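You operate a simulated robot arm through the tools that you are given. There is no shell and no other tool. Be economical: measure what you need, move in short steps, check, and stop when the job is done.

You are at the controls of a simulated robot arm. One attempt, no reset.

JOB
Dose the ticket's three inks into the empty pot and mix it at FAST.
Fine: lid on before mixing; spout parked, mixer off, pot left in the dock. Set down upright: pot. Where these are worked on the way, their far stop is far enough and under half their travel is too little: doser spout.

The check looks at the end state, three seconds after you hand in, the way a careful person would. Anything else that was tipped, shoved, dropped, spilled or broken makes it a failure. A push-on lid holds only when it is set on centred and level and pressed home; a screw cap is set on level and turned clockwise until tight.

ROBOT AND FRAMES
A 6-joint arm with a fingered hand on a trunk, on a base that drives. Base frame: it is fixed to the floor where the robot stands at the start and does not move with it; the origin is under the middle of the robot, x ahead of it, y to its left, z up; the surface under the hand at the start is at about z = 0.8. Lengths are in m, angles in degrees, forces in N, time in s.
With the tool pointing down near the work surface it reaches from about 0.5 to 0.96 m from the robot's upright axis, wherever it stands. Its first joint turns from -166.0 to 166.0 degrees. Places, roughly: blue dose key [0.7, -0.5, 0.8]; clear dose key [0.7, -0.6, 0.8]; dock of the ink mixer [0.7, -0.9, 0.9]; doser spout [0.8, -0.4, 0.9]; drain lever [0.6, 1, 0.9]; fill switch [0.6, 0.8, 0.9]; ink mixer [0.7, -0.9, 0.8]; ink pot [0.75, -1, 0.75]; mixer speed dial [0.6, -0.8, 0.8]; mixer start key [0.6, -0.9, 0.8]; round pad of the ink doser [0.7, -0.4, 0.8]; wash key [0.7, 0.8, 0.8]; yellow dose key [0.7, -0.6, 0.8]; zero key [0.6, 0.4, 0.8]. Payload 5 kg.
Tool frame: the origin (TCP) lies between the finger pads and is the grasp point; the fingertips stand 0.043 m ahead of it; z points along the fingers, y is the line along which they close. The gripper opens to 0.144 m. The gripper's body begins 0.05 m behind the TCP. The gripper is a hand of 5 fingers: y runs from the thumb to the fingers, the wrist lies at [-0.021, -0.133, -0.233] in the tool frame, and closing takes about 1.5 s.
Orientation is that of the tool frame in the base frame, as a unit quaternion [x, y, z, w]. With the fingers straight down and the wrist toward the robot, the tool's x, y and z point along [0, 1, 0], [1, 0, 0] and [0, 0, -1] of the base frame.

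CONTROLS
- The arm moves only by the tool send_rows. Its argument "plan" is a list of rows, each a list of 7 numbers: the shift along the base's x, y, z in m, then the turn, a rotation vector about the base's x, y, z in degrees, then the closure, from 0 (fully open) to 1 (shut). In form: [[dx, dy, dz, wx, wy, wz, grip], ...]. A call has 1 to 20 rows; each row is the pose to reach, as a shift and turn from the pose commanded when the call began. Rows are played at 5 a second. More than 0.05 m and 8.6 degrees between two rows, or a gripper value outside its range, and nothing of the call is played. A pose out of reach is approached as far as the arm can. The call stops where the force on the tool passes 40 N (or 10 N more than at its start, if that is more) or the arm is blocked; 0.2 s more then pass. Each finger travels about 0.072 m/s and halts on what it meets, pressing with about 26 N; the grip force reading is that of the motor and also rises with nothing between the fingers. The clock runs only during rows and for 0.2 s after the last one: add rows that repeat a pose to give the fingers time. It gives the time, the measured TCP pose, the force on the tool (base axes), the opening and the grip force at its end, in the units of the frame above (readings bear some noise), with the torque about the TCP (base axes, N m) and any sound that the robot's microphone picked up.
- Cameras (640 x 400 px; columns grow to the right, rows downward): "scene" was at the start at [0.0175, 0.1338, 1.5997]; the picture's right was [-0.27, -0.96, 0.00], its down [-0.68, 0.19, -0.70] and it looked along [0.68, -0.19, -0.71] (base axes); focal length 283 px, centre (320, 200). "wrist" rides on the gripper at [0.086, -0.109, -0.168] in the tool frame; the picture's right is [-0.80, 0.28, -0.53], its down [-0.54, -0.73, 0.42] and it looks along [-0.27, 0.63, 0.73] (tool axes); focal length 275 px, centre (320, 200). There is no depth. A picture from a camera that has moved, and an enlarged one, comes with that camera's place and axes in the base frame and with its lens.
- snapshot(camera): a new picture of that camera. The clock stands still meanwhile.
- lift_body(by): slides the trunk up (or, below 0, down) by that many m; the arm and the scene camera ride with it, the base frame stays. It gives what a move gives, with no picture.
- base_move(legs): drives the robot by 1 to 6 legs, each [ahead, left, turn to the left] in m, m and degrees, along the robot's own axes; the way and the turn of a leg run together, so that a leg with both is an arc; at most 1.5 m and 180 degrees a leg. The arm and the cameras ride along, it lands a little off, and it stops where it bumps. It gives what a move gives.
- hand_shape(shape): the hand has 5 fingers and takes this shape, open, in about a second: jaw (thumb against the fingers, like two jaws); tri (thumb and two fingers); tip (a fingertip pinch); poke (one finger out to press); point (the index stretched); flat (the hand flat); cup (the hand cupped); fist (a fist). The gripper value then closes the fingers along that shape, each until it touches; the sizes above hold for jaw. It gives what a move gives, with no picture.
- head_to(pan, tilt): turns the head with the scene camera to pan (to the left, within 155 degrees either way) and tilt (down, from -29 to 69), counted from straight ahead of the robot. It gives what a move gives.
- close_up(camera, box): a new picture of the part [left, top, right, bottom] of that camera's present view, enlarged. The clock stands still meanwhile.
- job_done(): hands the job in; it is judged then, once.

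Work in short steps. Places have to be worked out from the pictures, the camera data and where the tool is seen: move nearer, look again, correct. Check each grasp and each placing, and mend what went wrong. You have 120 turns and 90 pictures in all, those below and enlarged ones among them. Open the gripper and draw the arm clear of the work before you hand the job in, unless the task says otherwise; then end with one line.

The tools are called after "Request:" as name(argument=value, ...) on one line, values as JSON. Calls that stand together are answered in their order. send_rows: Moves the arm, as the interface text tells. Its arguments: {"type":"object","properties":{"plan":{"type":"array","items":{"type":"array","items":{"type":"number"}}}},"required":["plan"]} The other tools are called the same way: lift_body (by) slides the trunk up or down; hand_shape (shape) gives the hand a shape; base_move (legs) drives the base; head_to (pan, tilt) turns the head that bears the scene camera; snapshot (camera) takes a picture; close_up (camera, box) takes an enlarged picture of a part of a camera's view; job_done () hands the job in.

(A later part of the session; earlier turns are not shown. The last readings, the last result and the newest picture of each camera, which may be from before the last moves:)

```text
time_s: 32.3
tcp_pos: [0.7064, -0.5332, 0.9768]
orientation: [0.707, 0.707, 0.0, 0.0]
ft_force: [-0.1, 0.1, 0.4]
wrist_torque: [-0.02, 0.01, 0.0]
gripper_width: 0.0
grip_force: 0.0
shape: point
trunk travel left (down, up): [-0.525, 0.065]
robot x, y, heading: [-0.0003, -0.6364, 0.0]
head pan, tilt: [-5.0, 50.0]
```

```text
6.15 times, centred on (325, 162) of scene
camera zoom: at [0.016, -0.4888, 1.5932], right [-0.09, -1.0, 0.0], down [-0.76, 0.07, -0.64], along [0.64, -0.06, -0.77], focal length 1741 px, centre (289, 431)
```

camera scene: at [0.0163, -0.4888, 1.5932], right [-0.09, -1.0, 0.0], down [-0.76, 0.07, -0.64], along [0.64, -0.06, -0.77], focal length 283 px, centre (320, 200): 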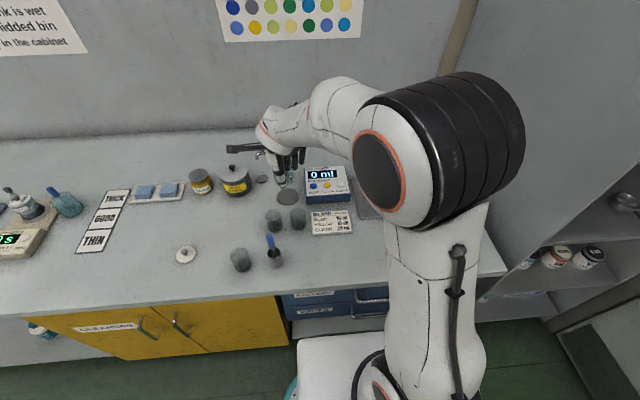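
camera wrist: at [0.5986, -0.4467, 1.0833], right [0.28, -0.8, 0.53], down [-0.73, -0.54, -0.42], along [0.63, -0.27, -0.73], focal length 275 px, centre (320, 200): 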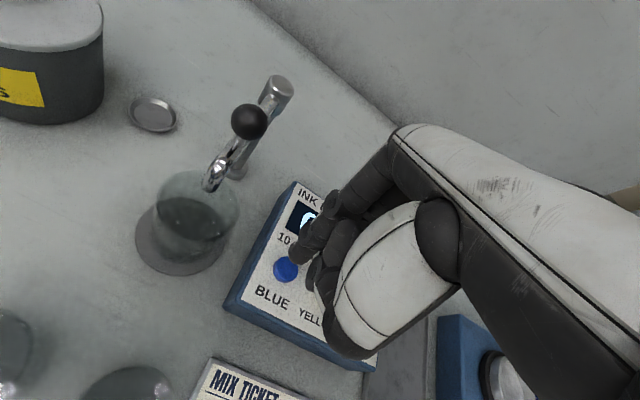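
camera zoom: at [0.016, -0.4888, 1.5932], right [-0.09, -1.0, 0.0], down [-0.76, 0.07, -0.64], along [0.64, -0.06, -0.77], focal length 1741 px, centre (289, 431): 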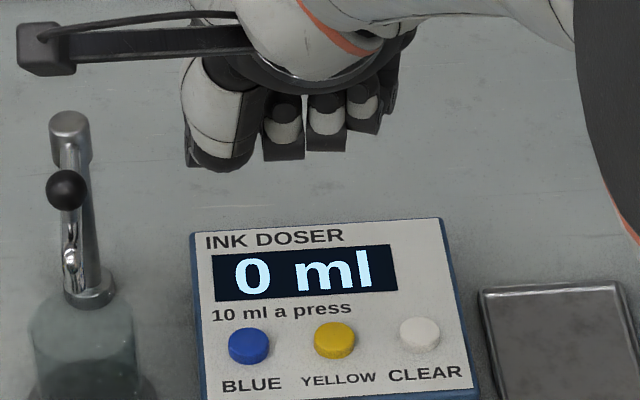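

"Point" stretches the index forward — unusable here. I try the fingertip pinch, closed, as a single pressing point.

Request:
hand_shape(shape="tip")

Request:
send_rows(plan=[[0, 0, 0, 0, 0, 0, 0.5], [0, 0, 0, 0, 0, 0, 1], [0, 0, 0, 0, 0, 0, 1], [0, 0, 0, 0, 0, 0, 1], [0, 0, 0, 0, 0, 0, 1], [0, 0, 0, 0, 0, 0, 1], [0, 0, 0, 0, 0, 0, 1], [0, 0, 0, 0, 0, 0, 1]])

Request:
close_up(camera="wrist", box=[230, 150, 390, 290])

Request:
close_up(camera="scene", box=[280, 130, 370, 195])

```text
time_s: 33.2
tcp_pos: [0.7084, -0.5316, 0.9771]
orientation: [0.708, 0.706, -0.001, 0.0]
ft_force: [0.2, -0.5, 0.4]
wrist_torque: [0.01, 0.01, -0.01]
gripper_width: 0.1441
grip_force: 0.0
shape: tip
trunk travel left (down, up): [-0.525, 0.065]
robot x, y, heading: [-0.0002, -0.6361, -0.2]
head pan, tilt: [-5.0, 50.0]
```

```text
time_s: 35.0
tcp_pos: [0.7068, -0.5331, 0.9758]
orientation: [0.708, 0.707, 0.0, 0.001]
ft_force: [0.4, 0.0, 0.4]
wrist_torque: [-0.02, -0.03, 0.02]
gripper_width: 0.0003
grip_force: 26.5
shape: tip
trunk travel left (down, up): [-0.525, 0.065]
robot x, y, heading: [0.0006, -0.6393, -0.3]
head pan, tilt: [-5.0, 50.0]
```

```text
2.86 times, centred on (310, 220) of wrist
camera zoom: at [0.5992, -0.4464, 1.1436], right [0.28, -0.8, 0.53], down [-0.73, -0.54, -0.42], along [0.63, -0.27, -0.73], focal length 786 px, centre (349, 143)
```

zoom: 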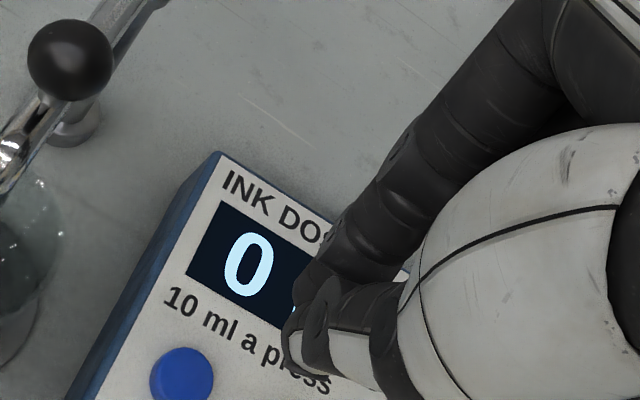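

```text
6.15 times, centred on (325, 162) of scene
camera zoom: at [0.016, -0.4888, 1.5932], right [-0.09, -1.0, 0.0], down [-0.76, 0.07, -0.64], along [0.64, -0.06, -0.77], focal length 1741 px, centre (289, 431)
```

zoom: 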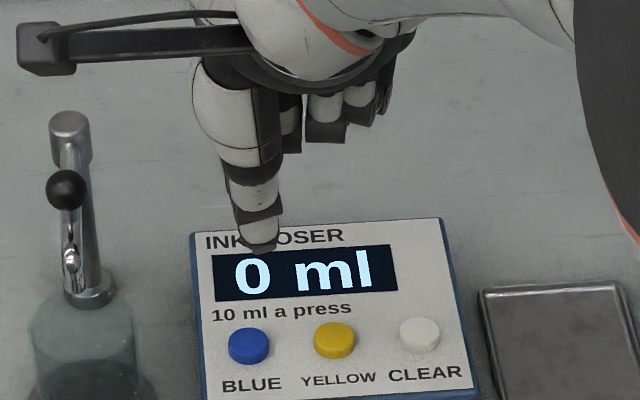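

The closed pinch gives one clean tip, ~0.053 below the TCP on its axis. I align over blue (0.708, -0.527) and descend near it.

Request:
send_rows(plan=[[0.001, 0.006, -0.03, 0, 0, 0, 1], [0.001, 0.006, -0.055, 0, 0, 0, 1], [0.001, 0.006, -0.063, 0, 0, 0, 1], [0.001, 0.006, -0.063, 0, 0, 0, 1]])

Request:
close_up(camera="scene", box=[280, 140, 370, 205])

Request:
close_up(camera="wrist", box=[230, 170, 370, 310])

```text
time_s: 36.0
tcp_pos: [0.707, -0.5271, 0.9133]
orientation: [0.708, 0.706, 0.0, 0.0]
ft_force: [0.3, -1.0, 0.8]
wrist_torque: [0.01, -0.02, -0.02]
gripper_width: 0.0002
grip_force: 25.8
shape: tip
trunk travel left (down, up): [-0.525, 0.065]
robot x, y, heading: [-0.0022, -0.6389, -0.3]
head pan, tilt: [-5.0, 50.0]
```

```text
6.15 times, centred on (325, 172) of scene
camera zoom: at [0.016, -0.4888, 1.5932], right [-0.09, -1.0, 0.0], down [-0.76, 0.07, -0.64], along [0.64, -0.06, -0.77], focal length 1741 px, centre (289, 369)
```

zoom: 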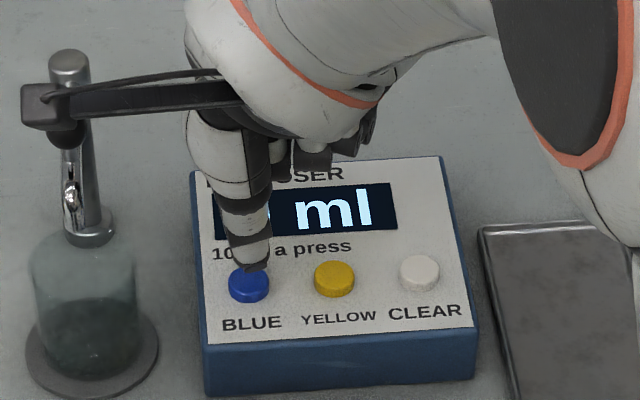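

```text
2.86 times, centred on (300, 240) of wrist
camera zoom: at [0.5997, -0.4406, 1.0805], right [0.28, -0.8, 0.53], down [-0.73, -0.54, -0.42], along [0.63, -0.27, -0.73], focal length 786 px, centre (377, 86)
```

zoom: 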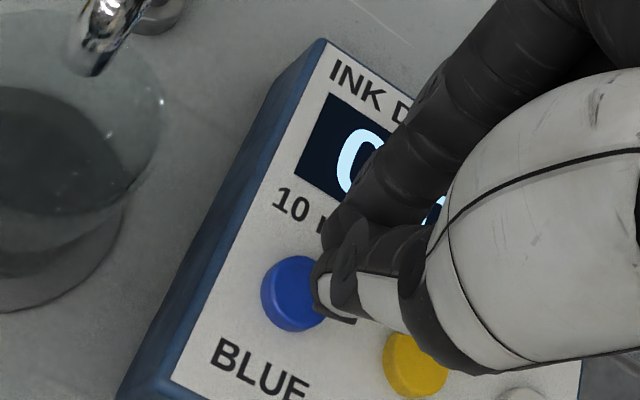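

Tip is right over the blue key. I press down in small steps.

Request:
send_rows(plan=[[0, 0, -0.005, 0, 0, 0, 1], [0, 0, -0.009, 0, 0, 0, 1], [0, 0, -0.012, 0, 0, 0, 1], [0, 0, -0.015, 0, 0, 0, 1]])

Request:
close_up(camera="wrist", box=[230, 170, 370, 310])

```text
time_s: 37.0
tcp_pos: [0.7074, -0.5265, 0.8983]
orientation: [0.708, 0.706, 0.0, 0.0]
ft_force: [0.2, -0.1, 1.3]
wrist_torque: [0.01, 0.0, 0.0]
gripper_width: 0.0
grip_force: 26.0
shape: tip
trunk travel left (down, up): [-0.525, 0.065]
robot x, y, heading: [0.002, -0.6329, -0.1]
head pan, tilt: [-5.0, 50.0]
```

```text
2.86 times, centred on (300, 240) of wrist
camera zoom: at [0.5998, -0.4402, 1.0648], right [0.28, -0.8, 0.53], down [-0.73, -0.54, -0.42], along [0.63, -0.27, -0.73], focal length 786 px, centre (377, 86)
```

zoom: 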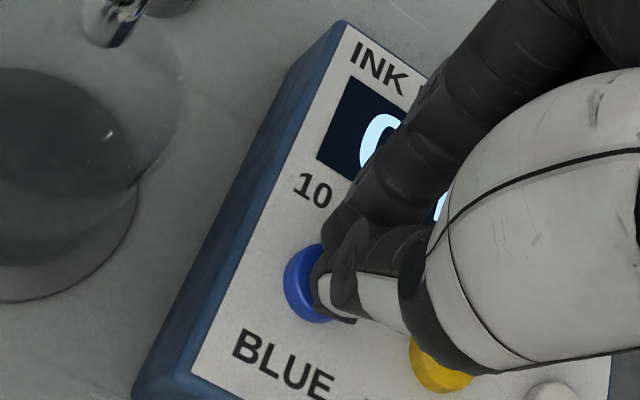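

Nearly touching. I continue down a few millimetres.

Request:
send_rows(plan=[[0, 0, -0.002, 0, 0, 0, 1], [0, 0, -0.004, 0, 0, 0, 1], [0, 0, -0.006, 0, 0, 0, 1]])

```text
time_s: 37.8
tcp_pos: [0.7068, -0.526, 0.8931]
orientation: [0.708, 0.707, 0.001, 0.001]
ft_force: [-1.0, -0.9, 6.7]
wrist_torque: [-0.01, 0.17, 0.0]
gripper_width: 0.0002
grip_force: 26.2
shape: tip
trunk travel left (down, up): [-0.525, 0.065]
robot x, y, heading: [-0.0008, -0.638, 0.1]
head pan, tilt: [-5.0, 50.0]
heard: click
```

A click was heard. I release upward and read the display.

Request:
send_rows(plan=[[0, 0, 0.01, 0, 0, 0, 1], [0, 0, 0.03, 0, 0, 0, 1], [0, -0.02, 0.06, 0, 0, 0, 1], [0, -0.049, 0.06, 0, 0, 0, 1], [0, -0.049, 0.06, 0, 0, 0, 1]])

Request:
close_up(camera="scene", box=[260, 140, 370, 220])

```text
time_s: 39.0
tcp_pos: [0.7083, -0.5782, 0.9541]
orientation: [0.708, 0.706, 0.0, 0.0]
ft_force: [-0.4, -0.4, -0.8]
wrist_torque: [0.04, 0.02, 0.0]
gripper_width: 0.0
grip_force: 26.4
shape: tip
trunk travel left (down, up): [-0.525, 0.065]
robot x, y, heading: [0.0021, -0.6407, 0.0]
head pan, tilt: [-5.0, 50.0]
```

```text
5.00 times, centred on (315, 180) of scene
camera zoom: at [0.0162, -0.489, 1.5933], right [-0.09, -1.0, 0.0], down [-0.76, 0.07, -0.64], along [0.64, -0.06, -0.77], focal length 1414 px, centre (345, 300)
```

zoom: 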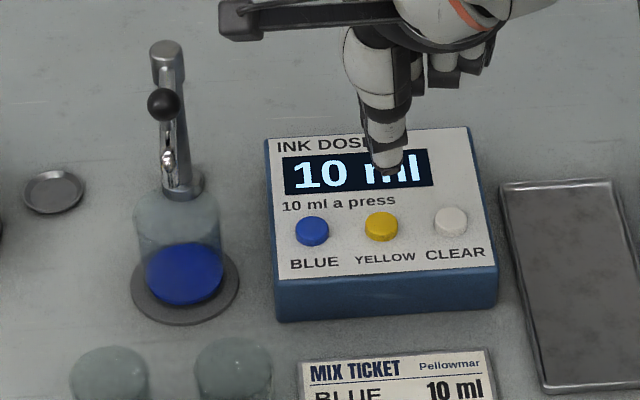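

10 ml, blue ink in the pot. Now yellow: press at the same depth, then lift.

Request:
send_rows(plan=[[0, 0.001, -0.03, 0, 0, 0, 1], [0, 0.001, -0.05, 0, 0, 0, 1], [0, 0.001, -0.055, 0, 0, 0, 1], [0, 0.001, -0.058, 0, 0, 0, 1], [0, 0.001, -0.061, 0, 0, 0, 1]])

```text
time_s: 40.2
tcp_pos: [0.7092, -0.5752, 0.8929]
orientation: [0.708, 0.707, 0.001, 0.0]
ft_force: [-3.0, -0.6, 7.9]
wrist_torque: [-0.03, 0.19, 0.03]
gripper_width: 0.0001
grip_force: 25.9
shape: tip
trunk travel left (down, up): [-0.525, 0.065]
robot x, y, heading: [0.0026, -0.6393, 0.2]
head pan, tilt: [-5.0, 50.0]
heard: click
```

Click. I lift and go over the clear key.

Request:
send_rows(plan=[[0, 0, 0.01, 0, 0, 0, 1], [0, 0, 0.03, 0, 0, 0, 1], [0, -0.02, 0.06, 0, 0, 0, 1], [0, -0.05, 0.06, 0, 0, 0, 1], [0, -0.05, 0.06, 0, 0, 0, 1]])

Request:
close_up(camera="scene", box=[260, 140, 370, 220])

```text
time_s: 41.4
tcp_pos: [0.7085, -0.6241, 0.9528]
orientation: [0.708, 0.706, 0.0, -0.001]
ft_force: [-0.4, -0.9, -0.5]
wrist_torque: [-0.02, 0.02, -0.03]
gripper_width: 0.0002
grip_force: 26.3
shape: tip
trunk travel left (down, up): [-0.525, 0.065]
robot x, y, heading: [0.001, -0.6373, -0.2]
head pan, tilt: [-5.0, 50.0]
```

```text
5.00 times, centred on (315, 180) of scene
camera zoom: at [0.0162, -0.4891, 1.5933], right [-0.09, -1.0, 0.0], down [-0.76, 0.07, -0.64], along [0.64, -0.06, -0.77], focal length 1414 px, centre (345, 300)
```

zoom: 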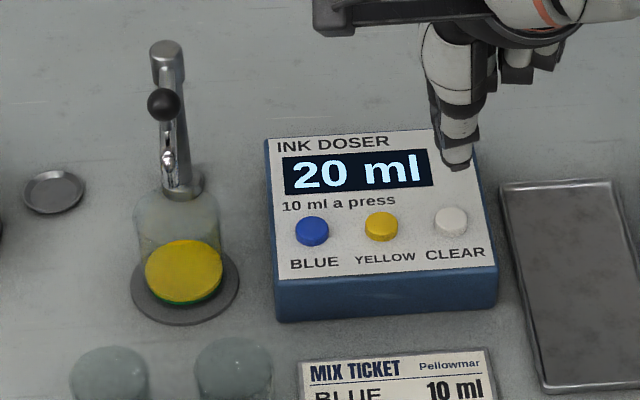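

20 ml. Now clear: first press.

Request:
send_rows(plan=[[0, -0.001, -0.03, 0, 0, 0, 1], [0, -0.001, -0.05, 0, 0, 0, 1], [0, -0.001, -0.055, 0, 0, 0, 1], [0, -0.001, -0.058, 0, 0, 0, 1], [0, -0.001, -0.061, 0, 0, 0, 1]])

Request:
send_rows(plan=[[0, 0, 0.01, 0, 0, 0, 1], [0, 0, 0.03, 0, 0, 0, 1], [0, 0, 0.05, 0, 0, 0, 1], [0, 0, 0.05, 0, 0, 0, 1], [0, 0, 0.05, 0, 0, 0, 1]])

Request:
close_up(camera="scene", box=[260, 140, 370, 220])

```text
time_s: 42.6
tcp_pos: [0.7075, -0.6247, 0.8934]
orientation: [0.707, 0.707, 0.002, 0.001]
ft_force: [-2.4, 0.5, 10.3]
wrist_torque: [0.04, 0.22, 0.01]
gripper_width: 0.0
grip_force: 25.6
shape: tip
trunk travel left (down, up): [-0.525, 0.065]
robot x, y, heading: [-0.0007, -0.635, -0.3]
head pan, tilt: [-5.0, 50.0]
heard: click
```

```text
time_s: 43.8
tcp_pos: [0.7082, -0.6246, 0.9418]
orientation: [0.708, 0.706, -0.001, 0.0]
ft_force: [0.4, -0.2, 0.6]
wrist_torque: [-0.01, 0.02, -0.02]
gripper_width: 0.0
grip_force: 26.6
shape: tip
trunk travel left (down, up): [-0.525, 0.065]
robot x, y, heading: [0.004, -0.6395, -0.1]
head pan, tilt: [-5.0, 50.0]
```

```text
5.00 times, centred on (315, 180) of scene
camera zoom: at [0.0162, -0.4888, 1.5932], right [-0.09, -1.0, 0.0], down [-0.76, 0.07, -0.64], along [0.64, -0.06, -0.77], focal length 1414 px, centre (345, 300)
```

zoom: 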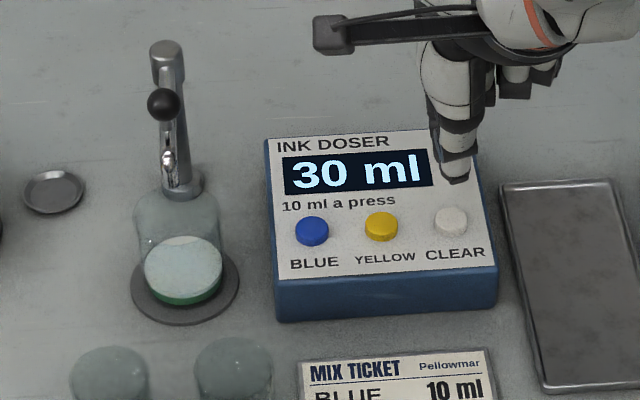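

30 ml after one clear press. Second clear press.

Request:
send_rows(plan=[[0, 0, -0.03, 0, 0, 0, 1], [0, 0, -0.04, 0, 0, 0, 1], [0, 0, -0.045, 0, 0, 0, 1], [0, 0, -0.048, 0, 0, 0, 1], [0, 0, -0.05, 0, 0, 0, 1]])

Request:
send_rows(plan=[[0, 0, 0.01, 0, 0, 0, 1], [0, 0, 0.04, 0, 0, 0, 1], [0, 0, 0.08, 0, 0, 0, 1], [0, 0, 0.11, 0, 0, 0, 1], [0, 0, 0.12, 0, 0, 0, 1]])

Request:
close_up(camera="scene", box=[260, 140, 370, 220])

```text
time_s: 45.0
tcp_pos: [0.7074, -0.6262, 0.8926]
orientation: [0.708, 0.706, 0.002, 0.002]
ft_force: [-1.1, -0.5, 12.8]
wrist_torque: [-0.01, 0.2, 0.03]
gripper_width: 0.0
grip_force: 25.9
shape: tip
trunk travel left (down, up): [-0.525, 0.065]
robot x, y, heading: [-0.001, -0.6387, 0.1]
head pan, tilt: [-5.0, 50.0]
heard: click
```

```text
time_s: 46.2
tcp_pos: [0.7062, -0.626, 1.01]
orientation: [0.708, 0.706, 0.001, 0.0]
ft_force: [-0.6, -0.2, -0.2]
wrist_torque: [0.03, -0.02, -0.01]
gripper_width: 0.0
grip_force: 26.2
shape: tip
trunk travel left (down, up): [-0.525, 0.065]
robot x, y, heading: [0.0024, -0.6416, 0.1]
head pan, tilt: [-5.0, 50.0]
```

```text
5.00 times, centred on (315, 180) of scene
camera zoom: at [0.0159, -0.4888, 1.5932], right [-0.09, -1.0, 0.0], down [-0.76, 0.07, -0.64], along [0.64, -0.06, -0.77], focal length 1414 px, centre (345, 300)
```

zoom: 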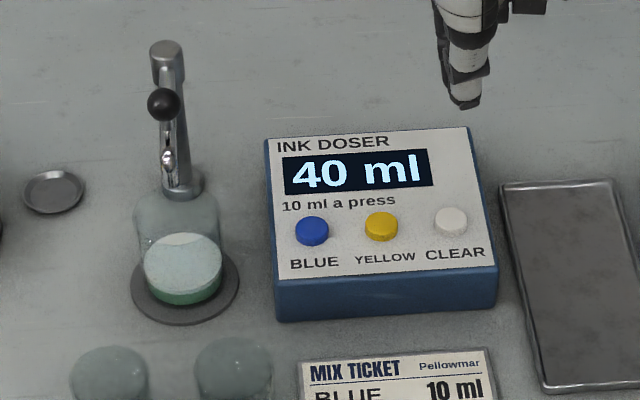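

40 ml: dosing done. Now I bring the pinch tip to the right side of the spout arm, to swing it back.

Request:
send_rows(plan=[[0.015, 0.035, 0.015, 0, 0, 0, 1], [0.03, 0.075, 0.02, 0, 0, 0, 1], [0.045, 0.115, 0.02, 0, 0, 0, 1], [0.059, 0.15, 0.02, 0, 0, 0, 1], [0.059, 0.15, -0.01, 0, 0, 0, 1], [0.059, 0.15, -0.034, 0, 0, 0, 1], [0.059, 0.15, -0.034, 0, 0, 0, 1]])

Request:
close_up(camera="scene", box=[230, 110, 360, 210])

Request:
snapshot(camera="wrist")

```text
time_s: 47.8
tcp_pos: [0.7673, -0.475, 0.9771]
orientation: [0.707, 0.707, 0.001, 0.0]
ft_force: [0.0, 0.5, 0.5]
wrist_torque: [0.01, 0.01, 0.01]
gripper_width: 0.0001
grip_force: 26.1
shape: tip
trunk travel left (down, up): [-0.525, 0.065]
robot x, y, heading: [0.0017, -0.6378, -0.2]
head pan, tilt: [-5.0, 50.0]
```

```text
4.00 times, centred on (295, 160) of scene
camera zoom: at [0.0161, -0.4887, 1.5932], right [-0.09, -1.0, 0.0], down [-0.76, 0.07, -0.64], along [0.64, -0.06, -0.77], focal length 1132 px, centre (420, 360)
```

zoom: 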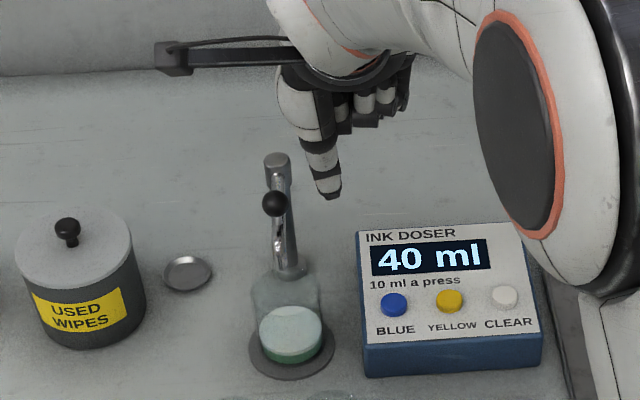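

```text
39 pictures are left
camera wrist: at [0.6594, -0.389, 1.1435], right [0.28, -0.8, 0.53], down [-0.73, -0.54, -0.42], along [0.63, -0.27, -0.73], focal length 275 px, centre (320, 200)
```

wrist: 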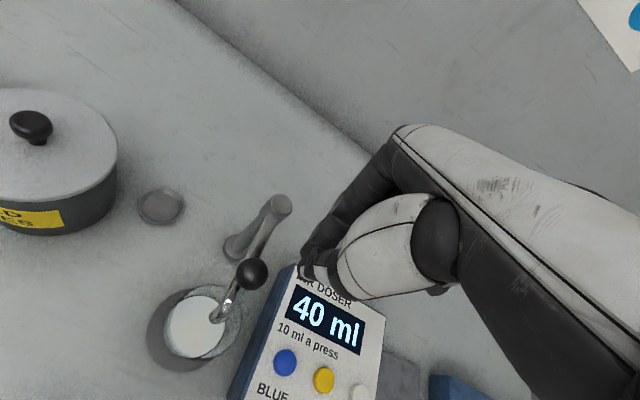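

The finger is well placed to the right of the arm. I sweep it back clockwise toward park.

Request:
send_rows(plan=[[-0.002, 0.016, -0.002, 0, 0, 0, 1], [-0.005, 0.022, -0.002, 0, 0, 0, 1], [-0.008, 0.028, -0.002, 0, 0, 0, 1], [-0.01, 0.034, -0.002, 0, 0, 0, 1], [-0.011, 0.041, -0.002, 0, 0, 0, 1], [-0.011, 0.048, -0.002, 0, 0, 0, 1], [-0.0105, 0.054, -0.002, 0, 0, 0, 1], [-0.009, 0.06, -0.002, 0, 0, 0, 1], [-0.0066, 0.066, -0.002, 0, 0, 0, 1], [-0.003, 0.072, -0.002, 0, 0, 0, 1], [0.0004, 0.077, -0.002, 0, 0, 0, 1], [0.005, 0.082, -0.002, 0, 0, 0, 1], [0.01, 0.086, -0.002, 0, 0, 0, 1]])

Request:
close_up(camera="scene", box=[230, 110, 360, 210])

```text
time_s: 50.6
tcp_pos: [0.7763, -0.3902, 0.9738]
orientation: [0.708, 0.707, 0.001, 0.0]
ft_force: [0.0, -0.7, -0.5]
wrist_torque: [0.04, -0.01, -0.04]
gripper_width: 0.0
grip_force: 25.8
shape: tip
trunk travel left (down, up): [-0.525, 0.065]
robot x, y, heading: [0.0016, -0.6373, -0.1]
head pan, tilt: [-5.0, 50.0]
```

```text
4.00 times, centred on (295, 160) of scene
camera zoom: at [0.0161, -0.4887, 1.5932], right [-0.09, -1.0, 0.0], down [-0.76, 0.07, -0.64], along [0.64, -0.06, -0.77], focal length 1132 px, centre (420, 360)
```

zoom: 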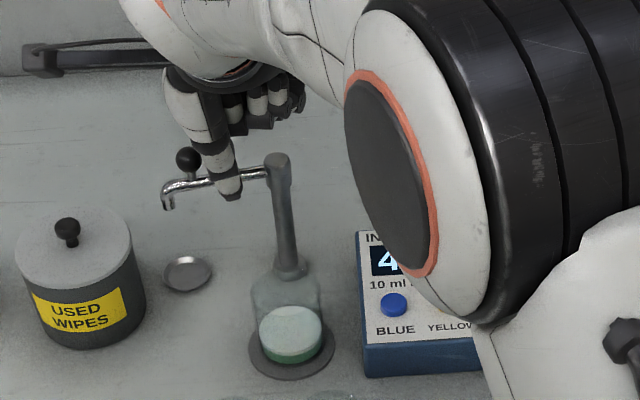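

The spout is almost parked. I continue pushing in +x to the stop.

Request:
send_rows(plan=[[0.004, 0.002, 0, 0, 0, 0, 1], [0.008, 0.004, 0, 0, 0, 0, 1], [0.012, 0.005, 0, 0, 0, 0, 1], [0.016, 0.006, 0, 0, 0, 0, 1], [0.02, 0.006, 0, 0, 0, 0, 1], [0.024, 0.006, 0, 0, 0, 0, 1]])

Request:
send_rows(plan=[[-0.02, 0, 0, 0, 0, 0, 1], [-0.04, 0, 0.02, 0, 0, 0, 1], [-0.06, 0, 0.06, 0, 0, 0, 1], [-0.1, 0.01, 0.09, 0, 0, 0, 1], [-0.14, 0.04, 0.1, 0, 0, 0, 1]])

Request:
snapshot(camera="wrist")

```text
time_s: 52.0
tcp_pos: [0.8045, -0.3837, 0.9738]
orientation: [0.708, 0.706, 0.0, 0.001]
ft_force: [0.1, 0.3, 4.1]
wrist_torque: [-0.01, 0.14, 0.01]
gripper_width: 0.0
grip_force: 26.2
shape: tip
trunk travel left (down, up): [-0.525, 0.065]
robot x, y, heading: [-0.0018, -0.6365, -0.1]
head pan, tilt: [-5.0, 50.0]
```

```text
refused: row 4 steps farther than a row can; nothing moved
```

```text
37 pictures are left
camera wrist: at [0.6947, -0.2973, 1.1405], right [0.28, -0.8, 0.53], down [-0.72, -0.54, -0.43], along [0.63, -0.27, -0.73], focal length 275 px, centre (320, 200)
```

wrist: 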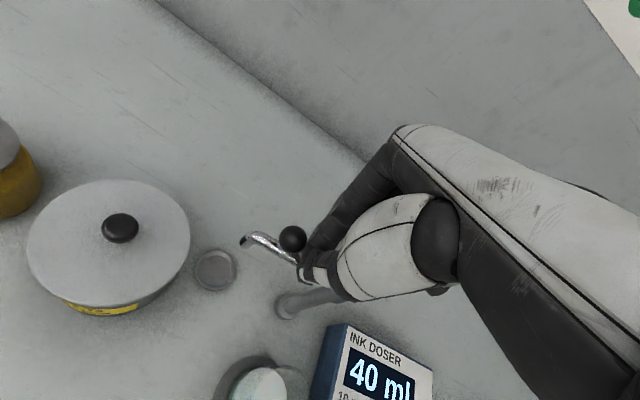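

TCP x is 0.8045 with a small upward force — the tip may be riding on the arm. I check.

Request:
close_up(camera="scene", box=[240, 110, 330, 180])

```text
5.71 times, centred on (285, 145) of scene
camera zoom: at [0.0179, -0.4885, 1.5931], right [-0.09, -1.0, 0.0], down [-0.76, 0.07, -0.64], along [0.64, -0.06, -0.77], focal length 1617 px, centre (520, 514)
```

zoom: 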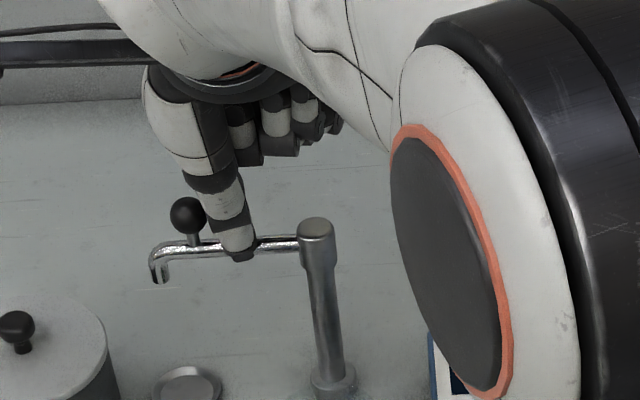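

The spout's line matches its original parked pose. I lift straight up and withdraw, then compare.

Request:
send_rows(plan=[[0, 0, 0.025, 0, 0, 0, 1], [0, 0, 0.06, 0, 0, 0, 1], [-0.03, 0, 0.08, 0, 0, 0, 1], [-0.07, 0.01, 0.08, 0, 0, 0, 1], [-0.11, 0.03, 0.08, 0, 0, 0, 1], [-0.15, 0.05, 0.08, 0, 0, 0, 1], [-0.19, 0.07, 0.08, 0, 0, 0, 1], [-0.19, 0.07, 0.08, 0, 0, 0, 1]])

Request:
close_up(camera="scene", box=[220, 110, 350, 210])

Request:
snapshot(camera="wrist")

```text
time_s: 53.8
tcp_pos: [0.6118, -0.3116, 1.0532]
orientation: [0.708, 0.707, 0.0, 0.0]
ft_force: [0.2, 0.1, -1.1]
wrist_torque: [0.01, -0.05, -0.01]
gripper_width: 0.0
grip_force: 25.9
shape: tip
trunk travel left (down, up): [-0.525, 0.065]
robot x, y, heading: [0.0012, -0.6384, 0.0]
head pan, tilt: [-5.0, 50.0]
```

```text
4.00 times, centred on (285, 160) of scene
camera zoom: at [0.0158, -0.4886, 1.5932], right [-0.09, -1.0, 0.0], down [-0.76, 0.07, -0.64], along [0.64, -0.06, -0.77], focal length 1132 px, centre (460, 360)
```

zoom: 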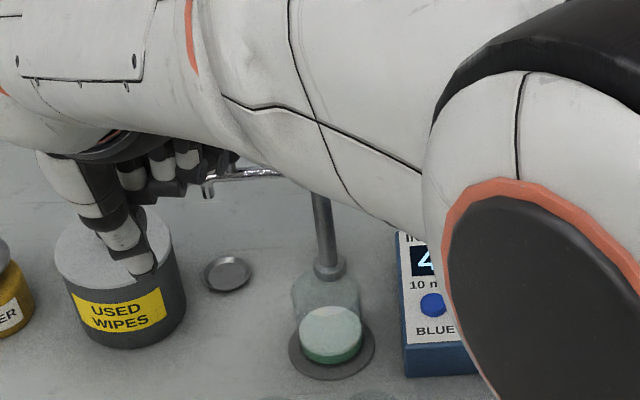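

```text
34 pictures are left
camera wrist: at [0.5042, -0.2259, 1.2201], right [0.28, -0.8, 0.53], down [-0.73, -0.54, -0.42], along [0.63, -0.27, -0.73], focal length 275 px, centre (320, 200)
```

wrist: 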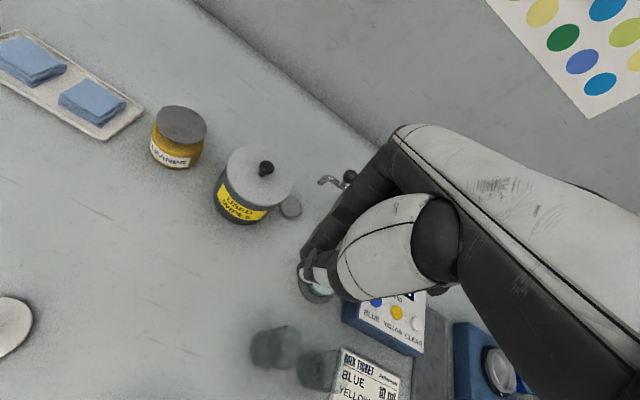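

Spout is parked as at the start and the pot is undisturbed. Next the lid: I open the pinch part-way and move above it at (0.489, -0.110).

Request:
send_rows(plan=[[-0.025, 0.04, 0, 0, 0, 0, 0.7], [-0.05, 0.08, 0, 0, 0, 0, 0.6], [-0.075, 0.12, 0, 0, 0, 0, 0.6], [-0.1, 0.16, -0.0, 0, 0, 0, 0.6], [-0.122, 0.2, -0.01, 0, 0, 0, 0.6], [-0.122, 0.202, -0.05, 0, 0, 0, 0.6], [-0.122, 0.202, -0.09, 0, 0, 0, 0.6], [-0.122, 0.202, -0.12, 0, 0, 0, 0.6], [-0.122, 0.202, -0.12, 0, 0, 0, 0.6]])

Request:
close_up(camera="wrist", box=[200, 130, 440, 330])

Request:
close_up(camera="scene", box=[140, 190, 240, 280])

```text
time_s: 55.8
tcp_pos: [0.4887, -0.1129, 0.9355]
orientation: [0.707, 0.707, 0.001, 0.0]
ft_force: [0.4, 0.5, 0.0]
wrist_torque: [0.01, 0.02, 0.0]
gripper_width: 0.0574
grip_force: 0.0
shape: tip
trunk travel left (down, up): [-0.525, 0.065]
robot x, y, heading: [0.001, -0.6403, 0.1]
head pan, tilt: [-5.0, 50.0]
```

```text
2.00 times, centred on (320, 230) of wrist
camera zoom: at [0.3817, -0.0262, 1.1025], right [0.28, -0.8, 0.53], down [-0.73, -0.54, -0.42], along [0.63, -0.27, -0.73], focal length 551 px, centre (320, 140)
```

zoom: 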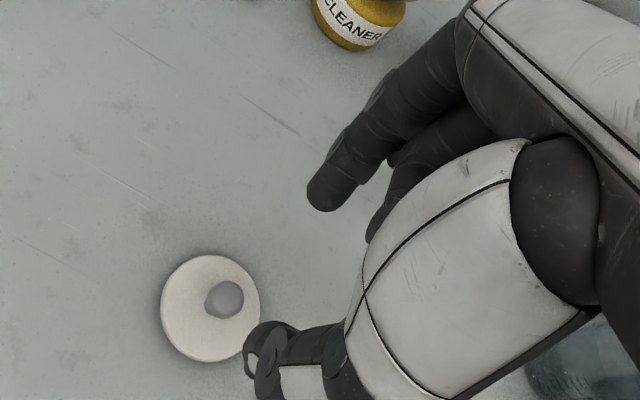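

```text
4.44 times, centred on (190, 235) of scene
camera zoom: at [0.0161, -0.4886, 1.5932], right [-0.09, -1.0, 0.0], down [-0.76, 0.07, -0.64], along [0.64, -0.06, -0.77], focal length 1257 px, centre (898, 44)
```

zoom: 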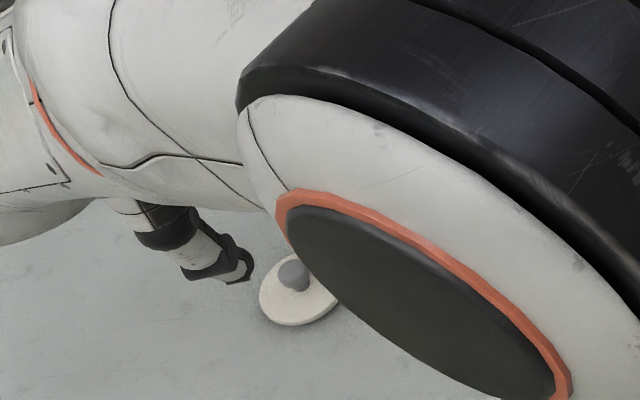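

Lid centre confirmed at (0.489, -0.110), knob top ~0.832. I descend so the tips straddle the knob just above the disc, then close.

Request:
send_rows(plan=[[0, 0.003, -0.03, 0, 0, 0, 0.6], [0, 0.003, -0.055, 0, 0, 0, 0.6], [0, 0.003, -0.066, 0, 0, 0, 0.6], [0, 0.003, -0.066, 0, 0, 0, 0.6]])

Request:
close_up(camera="wrist", box=[220, 170, 400, 330])

```text
time_s: 56.8
tcp_pos: [0.4877, -0.1077, 0.869]
orientation: [0.708, 0.706, 0.0, 0.0]
ft_force: [0.1, 0.4, -0.2]
wrist_torque: [-0.02, 0.02, 0.0]
gripper_width: 0.0572
grip_force: 0.0
shape: tip
trunk travel left (down, up): [-0.525, 0.065]
robot x, y, heading: [-0.0004, -0.6389, -0.0]
head pan, tilt: [-5.0, 50.0]
```

```text
2.50 times, centred on (310, 250) of wrist
camera zoom: at [0.3806, -0.0217, 1.036], right [0.28, -0.8, 0.53], down [-0.73, -0.54, -0.42], along [0.63, -0.27, -0.73], focal length 688 px, centre (345, 75)
```

zoom: 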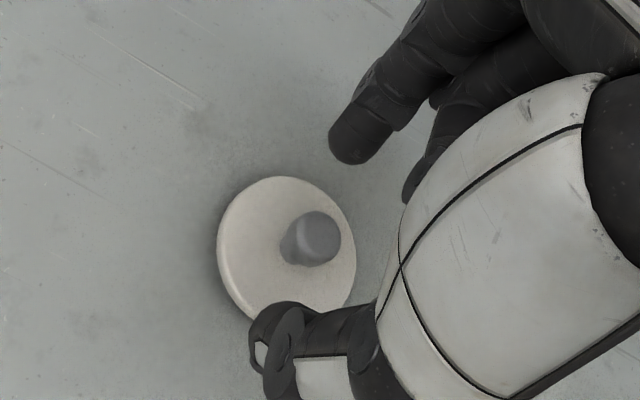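

The knob lies right between the tips. I go 2 mm lower and close.

Request:
send_rows(plan=[[0, 0, -0.002, 0, 0, 0, 0.7], [0, 0, -0.002, 0, 0, 0, 0.85], [0, 0, -0.002, 0, 0, 0, 1], [0, 0, -0.002, 0, 0, 0, 1], [0, 0, -0.002, 0, 0, 0, 1], [0, 0, -0.002, 0, 0, 0, 1], [0, 0, -0.002, 0, 0, 0, 1]])

Request:
send_rows(plan=[[0, 0, 0.02, 0, 0, 0, 1], [0, 0, 0.05, 0, 0, 0, 1], [0, 0, 0.09, 0, 0, 0, 1], [0, 0, 0.13, 0, 0, 0, 1], [0, 0, 0.13, 0, 0, 0, 1]])

Request:
close_up(camera="wrist", box=[220, 170, 400, 330])

Request:
close_up(camera="scene", box=[140, 160, 280, 270])

```text
time_s: 58.4
tcp_pos: [0.4881, -0.1064, 0.869]
orientation: [0.708, 0.706, 0.001, 0.0]
ft_force: [2.4, 2.0, 20.0]
wrist_torque: [0.09, -0.02, -0.01]
gripper_width: 0.0083
grip_force: 26.0
shape: tip
trunk travel left (down, up): [-0.525, 0.065]
robot x, y, heading: [-0.0031, -0.6356, -0.2]
head pan, tilt: [-5.0, 50.0]
```

```text
time_s: 59.6
tcp_pos: [0.4903, -0.1095, 0.9956]
orientation: [0.708, 0.706, -0.001, 0.001]
ft_force: [0.9, 0.9, 0.5]
wrist_torque: [0.0, 0.02, 0.01]
gripper_width: 0.0077
grip_force: 26.0
shape: tip
trunk travel left (down, up): [-0.525, 0.065]
robot x, y, heading: [-0.0054, -0.6404, -0.0]
head pan, tilt: [-5.0, 50.0]
```

```text
2.50 times, centred on (310, 250) of wrist
camera zoom: at [0.3818, -0.0244, 1.163], right [0.28, -0.8, 0.53], down [-0.73, -0.54, -0.42], along [0.63, -0.27, -0.73], focal length 688 px, centre (345, 75)
```

zoom: 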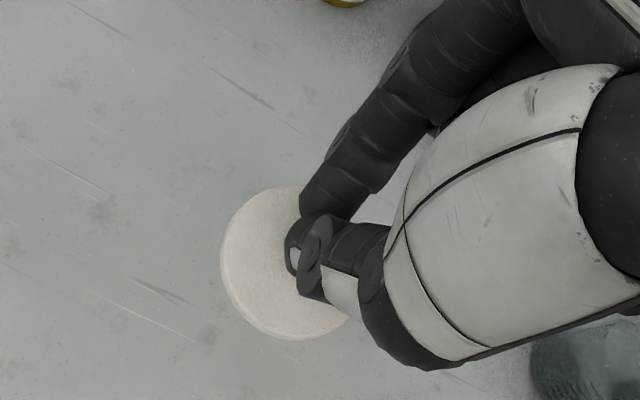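

```text
3.64 times, centred on (210, 215) of scene
camera zoom: at [0.0159, -0.4888, 1.5932], right [-0.09, -1.0, 0.0], down [-0.76, 0.07, -0.64], along [0.64, -0.06, -0.77], focal length 1029 px, centre (720, 146)
```

zoom: 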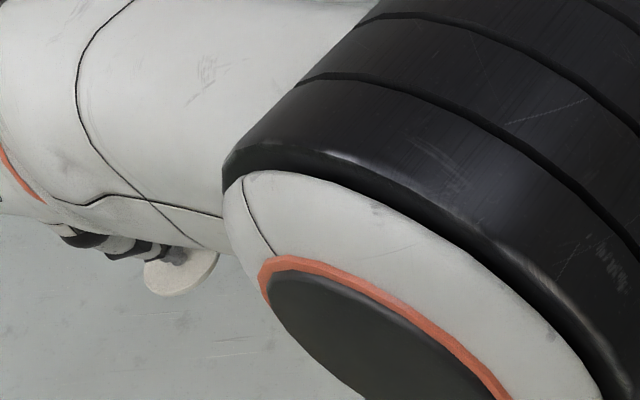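

The lid came up with the knob's neck in the pinch. I carry it toward the pot, staying in front of it, for a check of its levelness.

Request:
send_rows(plan=[[0.0, -0.04, 0.02, 0, 0, 0, 1], [0.02, -0.08, 0.04, 0, 0, 0, 1], [0.04, -0.12, 0.04, 0, 0, 0, 1], [0.06, -0.16, 0.04, 0, 0, 0, 1], [0.08, -0.2, 0.04, 0, 0, 0, 1], [0.1, -0.24, 0.04, 0, 0, 0, 1], [0.12, -0.28, 0.04, 0, 0, 0, 1], [0.13, -0.315, 0.04, 0, 0, 0, 1], [0.13, -0.315, 0.04, 0, 0, 0, 1]])

Request:
close_up(camera="wrist", box=[220, 170, 400, 330])

Request:
close_up(camera="scene", box=[220, 110, 350, 210])

```text
time_s: 61.6
tcp_pos: [0.6176, -0.4248, 1.0353]
orientation: [0.708, 0.706, 0.0, 0.0]
ft_force: [1.0, 1.1, -0.6]
wrist_torque: [0.02, 0.01, -0.03]
gripper_width: 0.0078
grip_force: 25.6
shape: tip
trunk travel left (down, up): [-0.525, 0.065]
robot x, y, heading: [0.0003, -0.6351, -0.3]
head pan, tilt: [-5.0, 50.0]
```

```text
2.50 times, centred on (310, 250) of wrist
camera zoom: at [0.5108, -0.3381, 1.2035], right [0.28, -0.8, 0.53], down [-0.73, -0.54, -0.42], along [0.63, -0.27, -0.73], focal length 688 px, centre (345, 75)
```

zoom: 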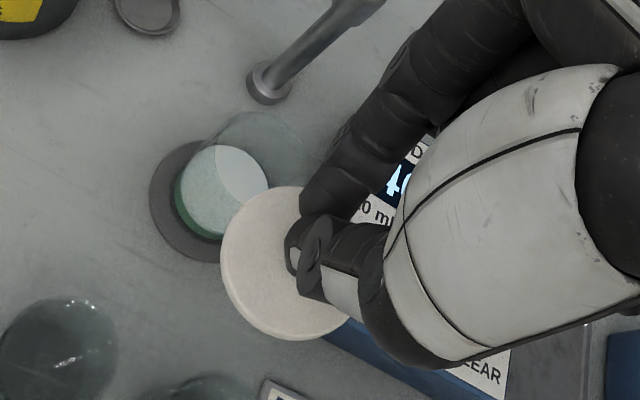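

```text
4.00 times, centred on (285, 160) of scene
camera zoom: at [0.016, -0.489, 1.5932], right [-0.09, -1.0, 0.0], down [-0.76, 0.07, -0.64], along [0.64, -0.06, -0.77], focal length 1132 px, centre (460, 360)
```

zoom: 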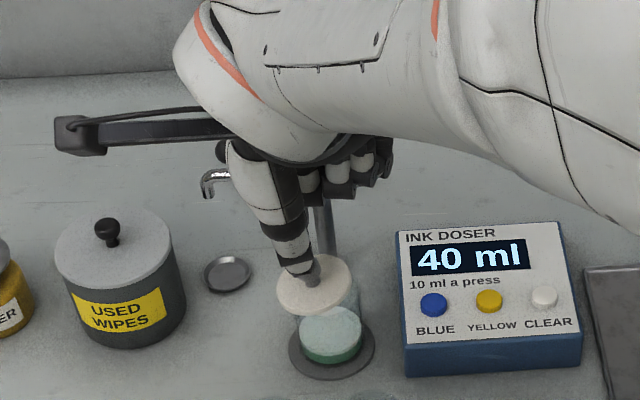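

I zoom in on the lid in the scene view to judge its tilt.

Request:
close_up(camera="scene", box=[275, 160, 325, 200])

```text
10.00 times, centred on (300, 180) of scene
camera zoom: at [0.016, -0.489, 1.5932], right [-0.09, -1.0, 0.0], down [-0.76, 0.07, -0.64], along [0.64, -0.06, -0.77], focal length 2829 px, centre (520, 400)
```

zoom: 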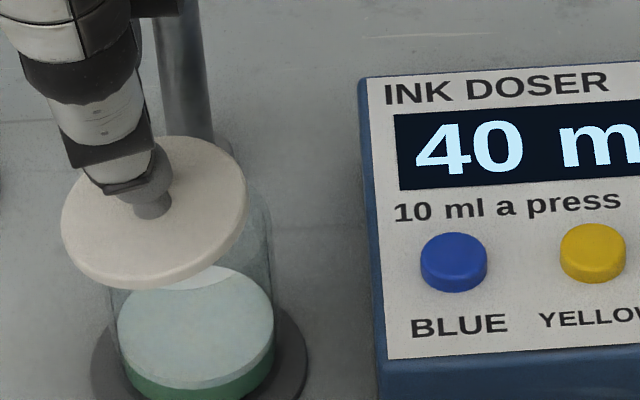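

The lid seems tilted about 6° (right side high). I counter-rotate +6° about x and bring it above the pot (centre ≈ 0.702, -0.430), a bit above the rim.

Request:
send_rows(plan=[[0.02, -0.001, 0, 2, 0, 0, 1], [0.05, -0.004, 0, 4, 0, 0, 1], [0.083, -0.007, 0, 6, 0, 0, 1], [0.083, -0.007, -0.03, 6, 0, 0, 1], [0.083, -0.007, -0.06, 6, 0, 0, 1], [0.083, -0.007, -0.07, 6, 0, 0, 1], [0.083, -0.007, -0.07, 6, 0, 0, 1]])

Request:
close_up(camera="scene", box=[265, 155, 325, 205])

Request:
close_up(camera="wrist", box=[220, 170, 400, 330])

```text
time_s: 63.2
tcp_pos: [0.7026, -0.4303, 0.9669]
orientation: [0.707, 0.706, 0.037, -0.037]
ft_force: [1.1, -0.4, 0.1]
wrist_torque: [0.0, 0.0, 0.01]
gripper_width: 0.0078
grip_force: 25.9
shape: tip
trunk travel left (down, up): [-0.525, 0.065]
robot x, y, heading: [-0.0016, -0.637, -0.0]
head pan, tilt: [-5.0, 50.0]
```

```text
8.00 times, centred on (295, 180) of scene
camera zoom: at [0.016, -0.4888, 1.5932], right [-0.09, -1.0, 0.0], down [-0.76, 0.07, -0.64], along [0.64, -0.06, -0.77], focal length 2263 px, centre (520, 360)
```

zoom: 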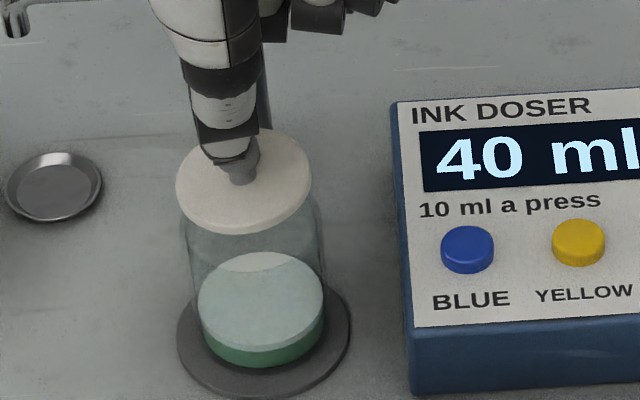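

```text
2.50 times, centred on (310, 250) of wrist
camera zoom: at [0.5952, -0.3627, 1.1421], right [0.28, -0.85, 0.45], down [-0.73, -0.49, -0.48], along [0.63, -0.19, -0.76], focal length 688 px, centre (345, 75)
```

zoom: 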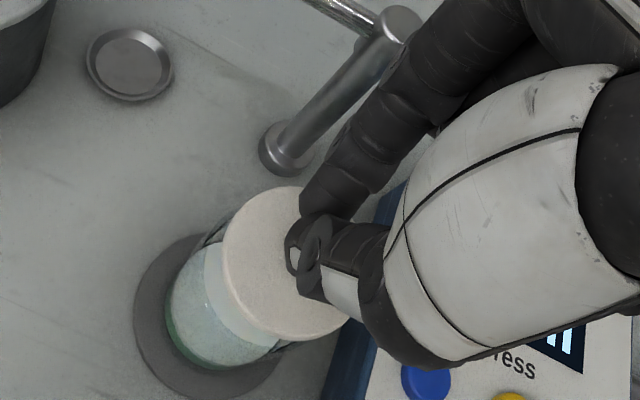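

Lid now looks level and aligned over the pot axis. I lower it gently until contact.

Request:
send_rows(plan=[[0, 0, -0.008, 0, 0, 0, 1], [0, 0, -0.014, 0, 0, 0, 1], [0, 0, -0.018, 0, 0, 0, 1], [0, 0, -0.021, 0, 0, 0, 1], [0, 0, -0.021, 0, 0, 0, 1]])

Request:
close_up(camera="scene", box=[265, 155, 325, 205])

```text
time_s: 64.4
tcp_pos: [0.7022, -0.4295, 0.9456]
orientation: [0.706, 0.706, 0.037, -0.038]
ft_force: [0.6, 0.3, -0.7]
wrist_torque: [-0.03, 0.03, 0.01]
gripper_width: 0.0078
grip_force: 26.0
shape: tip
trunk travel left (down, up): [-0.525, 0.065]
robot x, y, heading: [0.002, -0.6394, -0.2]
head pan, tilt: [-5.0, 50.0]
```

```text
8.00 times, centred on (295, 180) of scene
camera zoom: at [0.0161, -0.4888, 1.5932], right [-0.09, -1.0, 0.0], down [-0.76, 0.07, -0.64], along [0.64, -0.06, -0.77], focal length 2263 px, centre (520, 360)
```

zoom: 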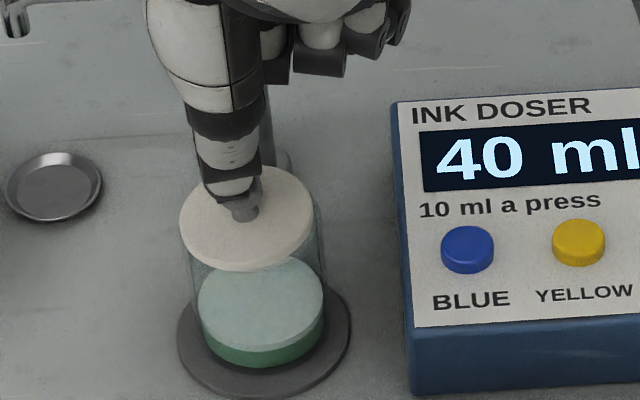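

No contact yet. I lower on in 2 mm steps.

Request:
send_rows(plan=[[0, 0, -0.002, 0, 0, 0, 1], [0, 0, -0.004, 0, 0, 0, 1], [0, 0, -0.006, 0, 0, 0, 1], [0, 0, -0.008, 0, 0, 0, 1], [0, 0, -0.008, 0, 0, 0, 1]])

Request:
close_up(camera="scene", box=[265, 155, 325, 205])

```text
time_s: 65.6
tcp_pos: [0.7019, -0.4317, 0.9403]
orientation: [0.707, 0.706, 0.039, -0.036]
ft_force: [-0.6, -1.9, 16.6]
wrist_torque: [0.03, 0.07, 0.02]
gripper_width: 0.0073
grip_force: 26.1
shape: tip
trunk travel left (down, up): [-0.525, 0.065]
robot x, y, heading: [-0.0019, -0.6352, -0.3]
head pan, tilt: [-5.0, 50.0]
heard: snap
```

```text
8.00 times, centred on (295, 180) of scene
camera zoom: at [0.0146, -0.4894, 1.5935], right [-0.09, -1.0, 0.0], down [-0.76, 0.07, -0.64], along [0.64, -0.06, -0.77], focal length 2263 px, centre (520, 360)
```

zoom: 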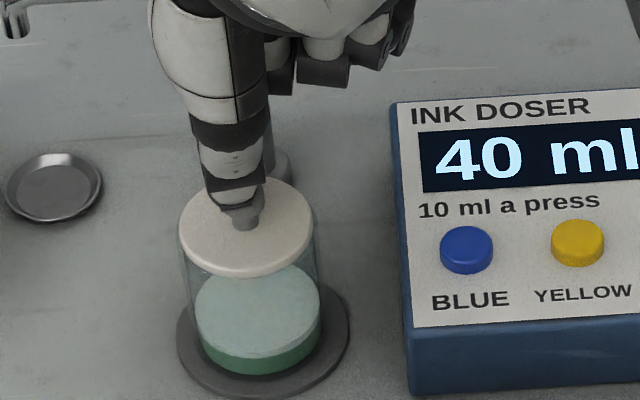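

A snap: the lid seated. I press slightly more to make sure, then release and rise.

Request:
send_rows(plan=[[0, 0, -0.002, 0, 0, 0, 1], [0, 0, -0.004, 0, 0, 0, 1], [0, 0, -0.004, 0, 0, 0, 1]])

Request:
send_rows(plan=[[0, 0, 0.006, 0, 0, 0, 0.9], [0, 0, 0.006, 0, 0, 0, 0.75], [0, 0, 0.006, 0, 0, 0, 0.65], [0, 0, 0.006, 0, 0, 0, 0.65], [0, 0, 0.03, 0, 0, 0, 0.65], [0, 0, 0.07, 0, 0, 0, 0.65], [-0.03, 0, 0.1, -3, 0, 0, 0.65], [-0.07, 0, 0.1, -6, 0, 0, 0.65], [-0.07, 0, 0.1, -6, 0, 0, 0.65]])

Request:
close_up(camera="scene", box=[240, 130, 340, 210])

```text
time_s: 66.3
tcp_pos: [0.7063, -0.4294, 0.9408]
orientation: [0.706, 0.707, 0.043, -0.033]
ft_force: [0.4, -0.1, 10.8]
wrist_torque: [0.08, -0.04, 0.01]
gripper_width: 0.0075
grip_force: 26.1
shape: tip
trunk travel left (down, up): [-0.525, 0.065]
robot x, y, heading: [-0.0013, -0.6401, -0.1]
head pan, tilt: [-5.0, 50.0]
stopped in row 3: the force on the tool passed its limit at 41 N (the readings are from after the stop); the commanded pose is now the measured one
```

```text
time_s: 68.3
tcp_pos: [0.6353, -0.4335, 1.0372]
orientation: [0.707, 0.707, 0.004, 0.001]
ft_force: [-1.0, 0.9, 0.1]
wrist_torque: [0.01, -0.04, 0.02]
gripper_width: 0.0504
grip_force: 0.1
shape: tip
trunk travel left (down, up): [-0.525, 0.065]
robot x, y, heading: [0.0006, -0.6375, -0.0]
head pan, tilt: [-5.0, 50.0]
```

```text
5.00 times, centred on (290, 170) of scene
camera zoom: at [0.0159, -0.4888, 1.5932], right [-0.09, -1.0, 0.0], down [-0.76, 0.07, -0.64], along [0.64, -0.06, -0.77], focal length 1414 px, centre (470, 350)
```

zoom: 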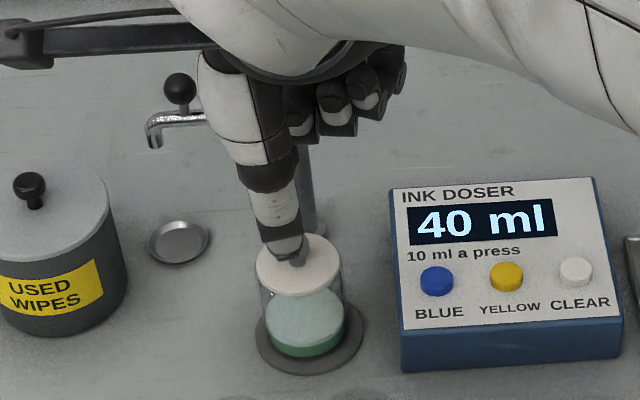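

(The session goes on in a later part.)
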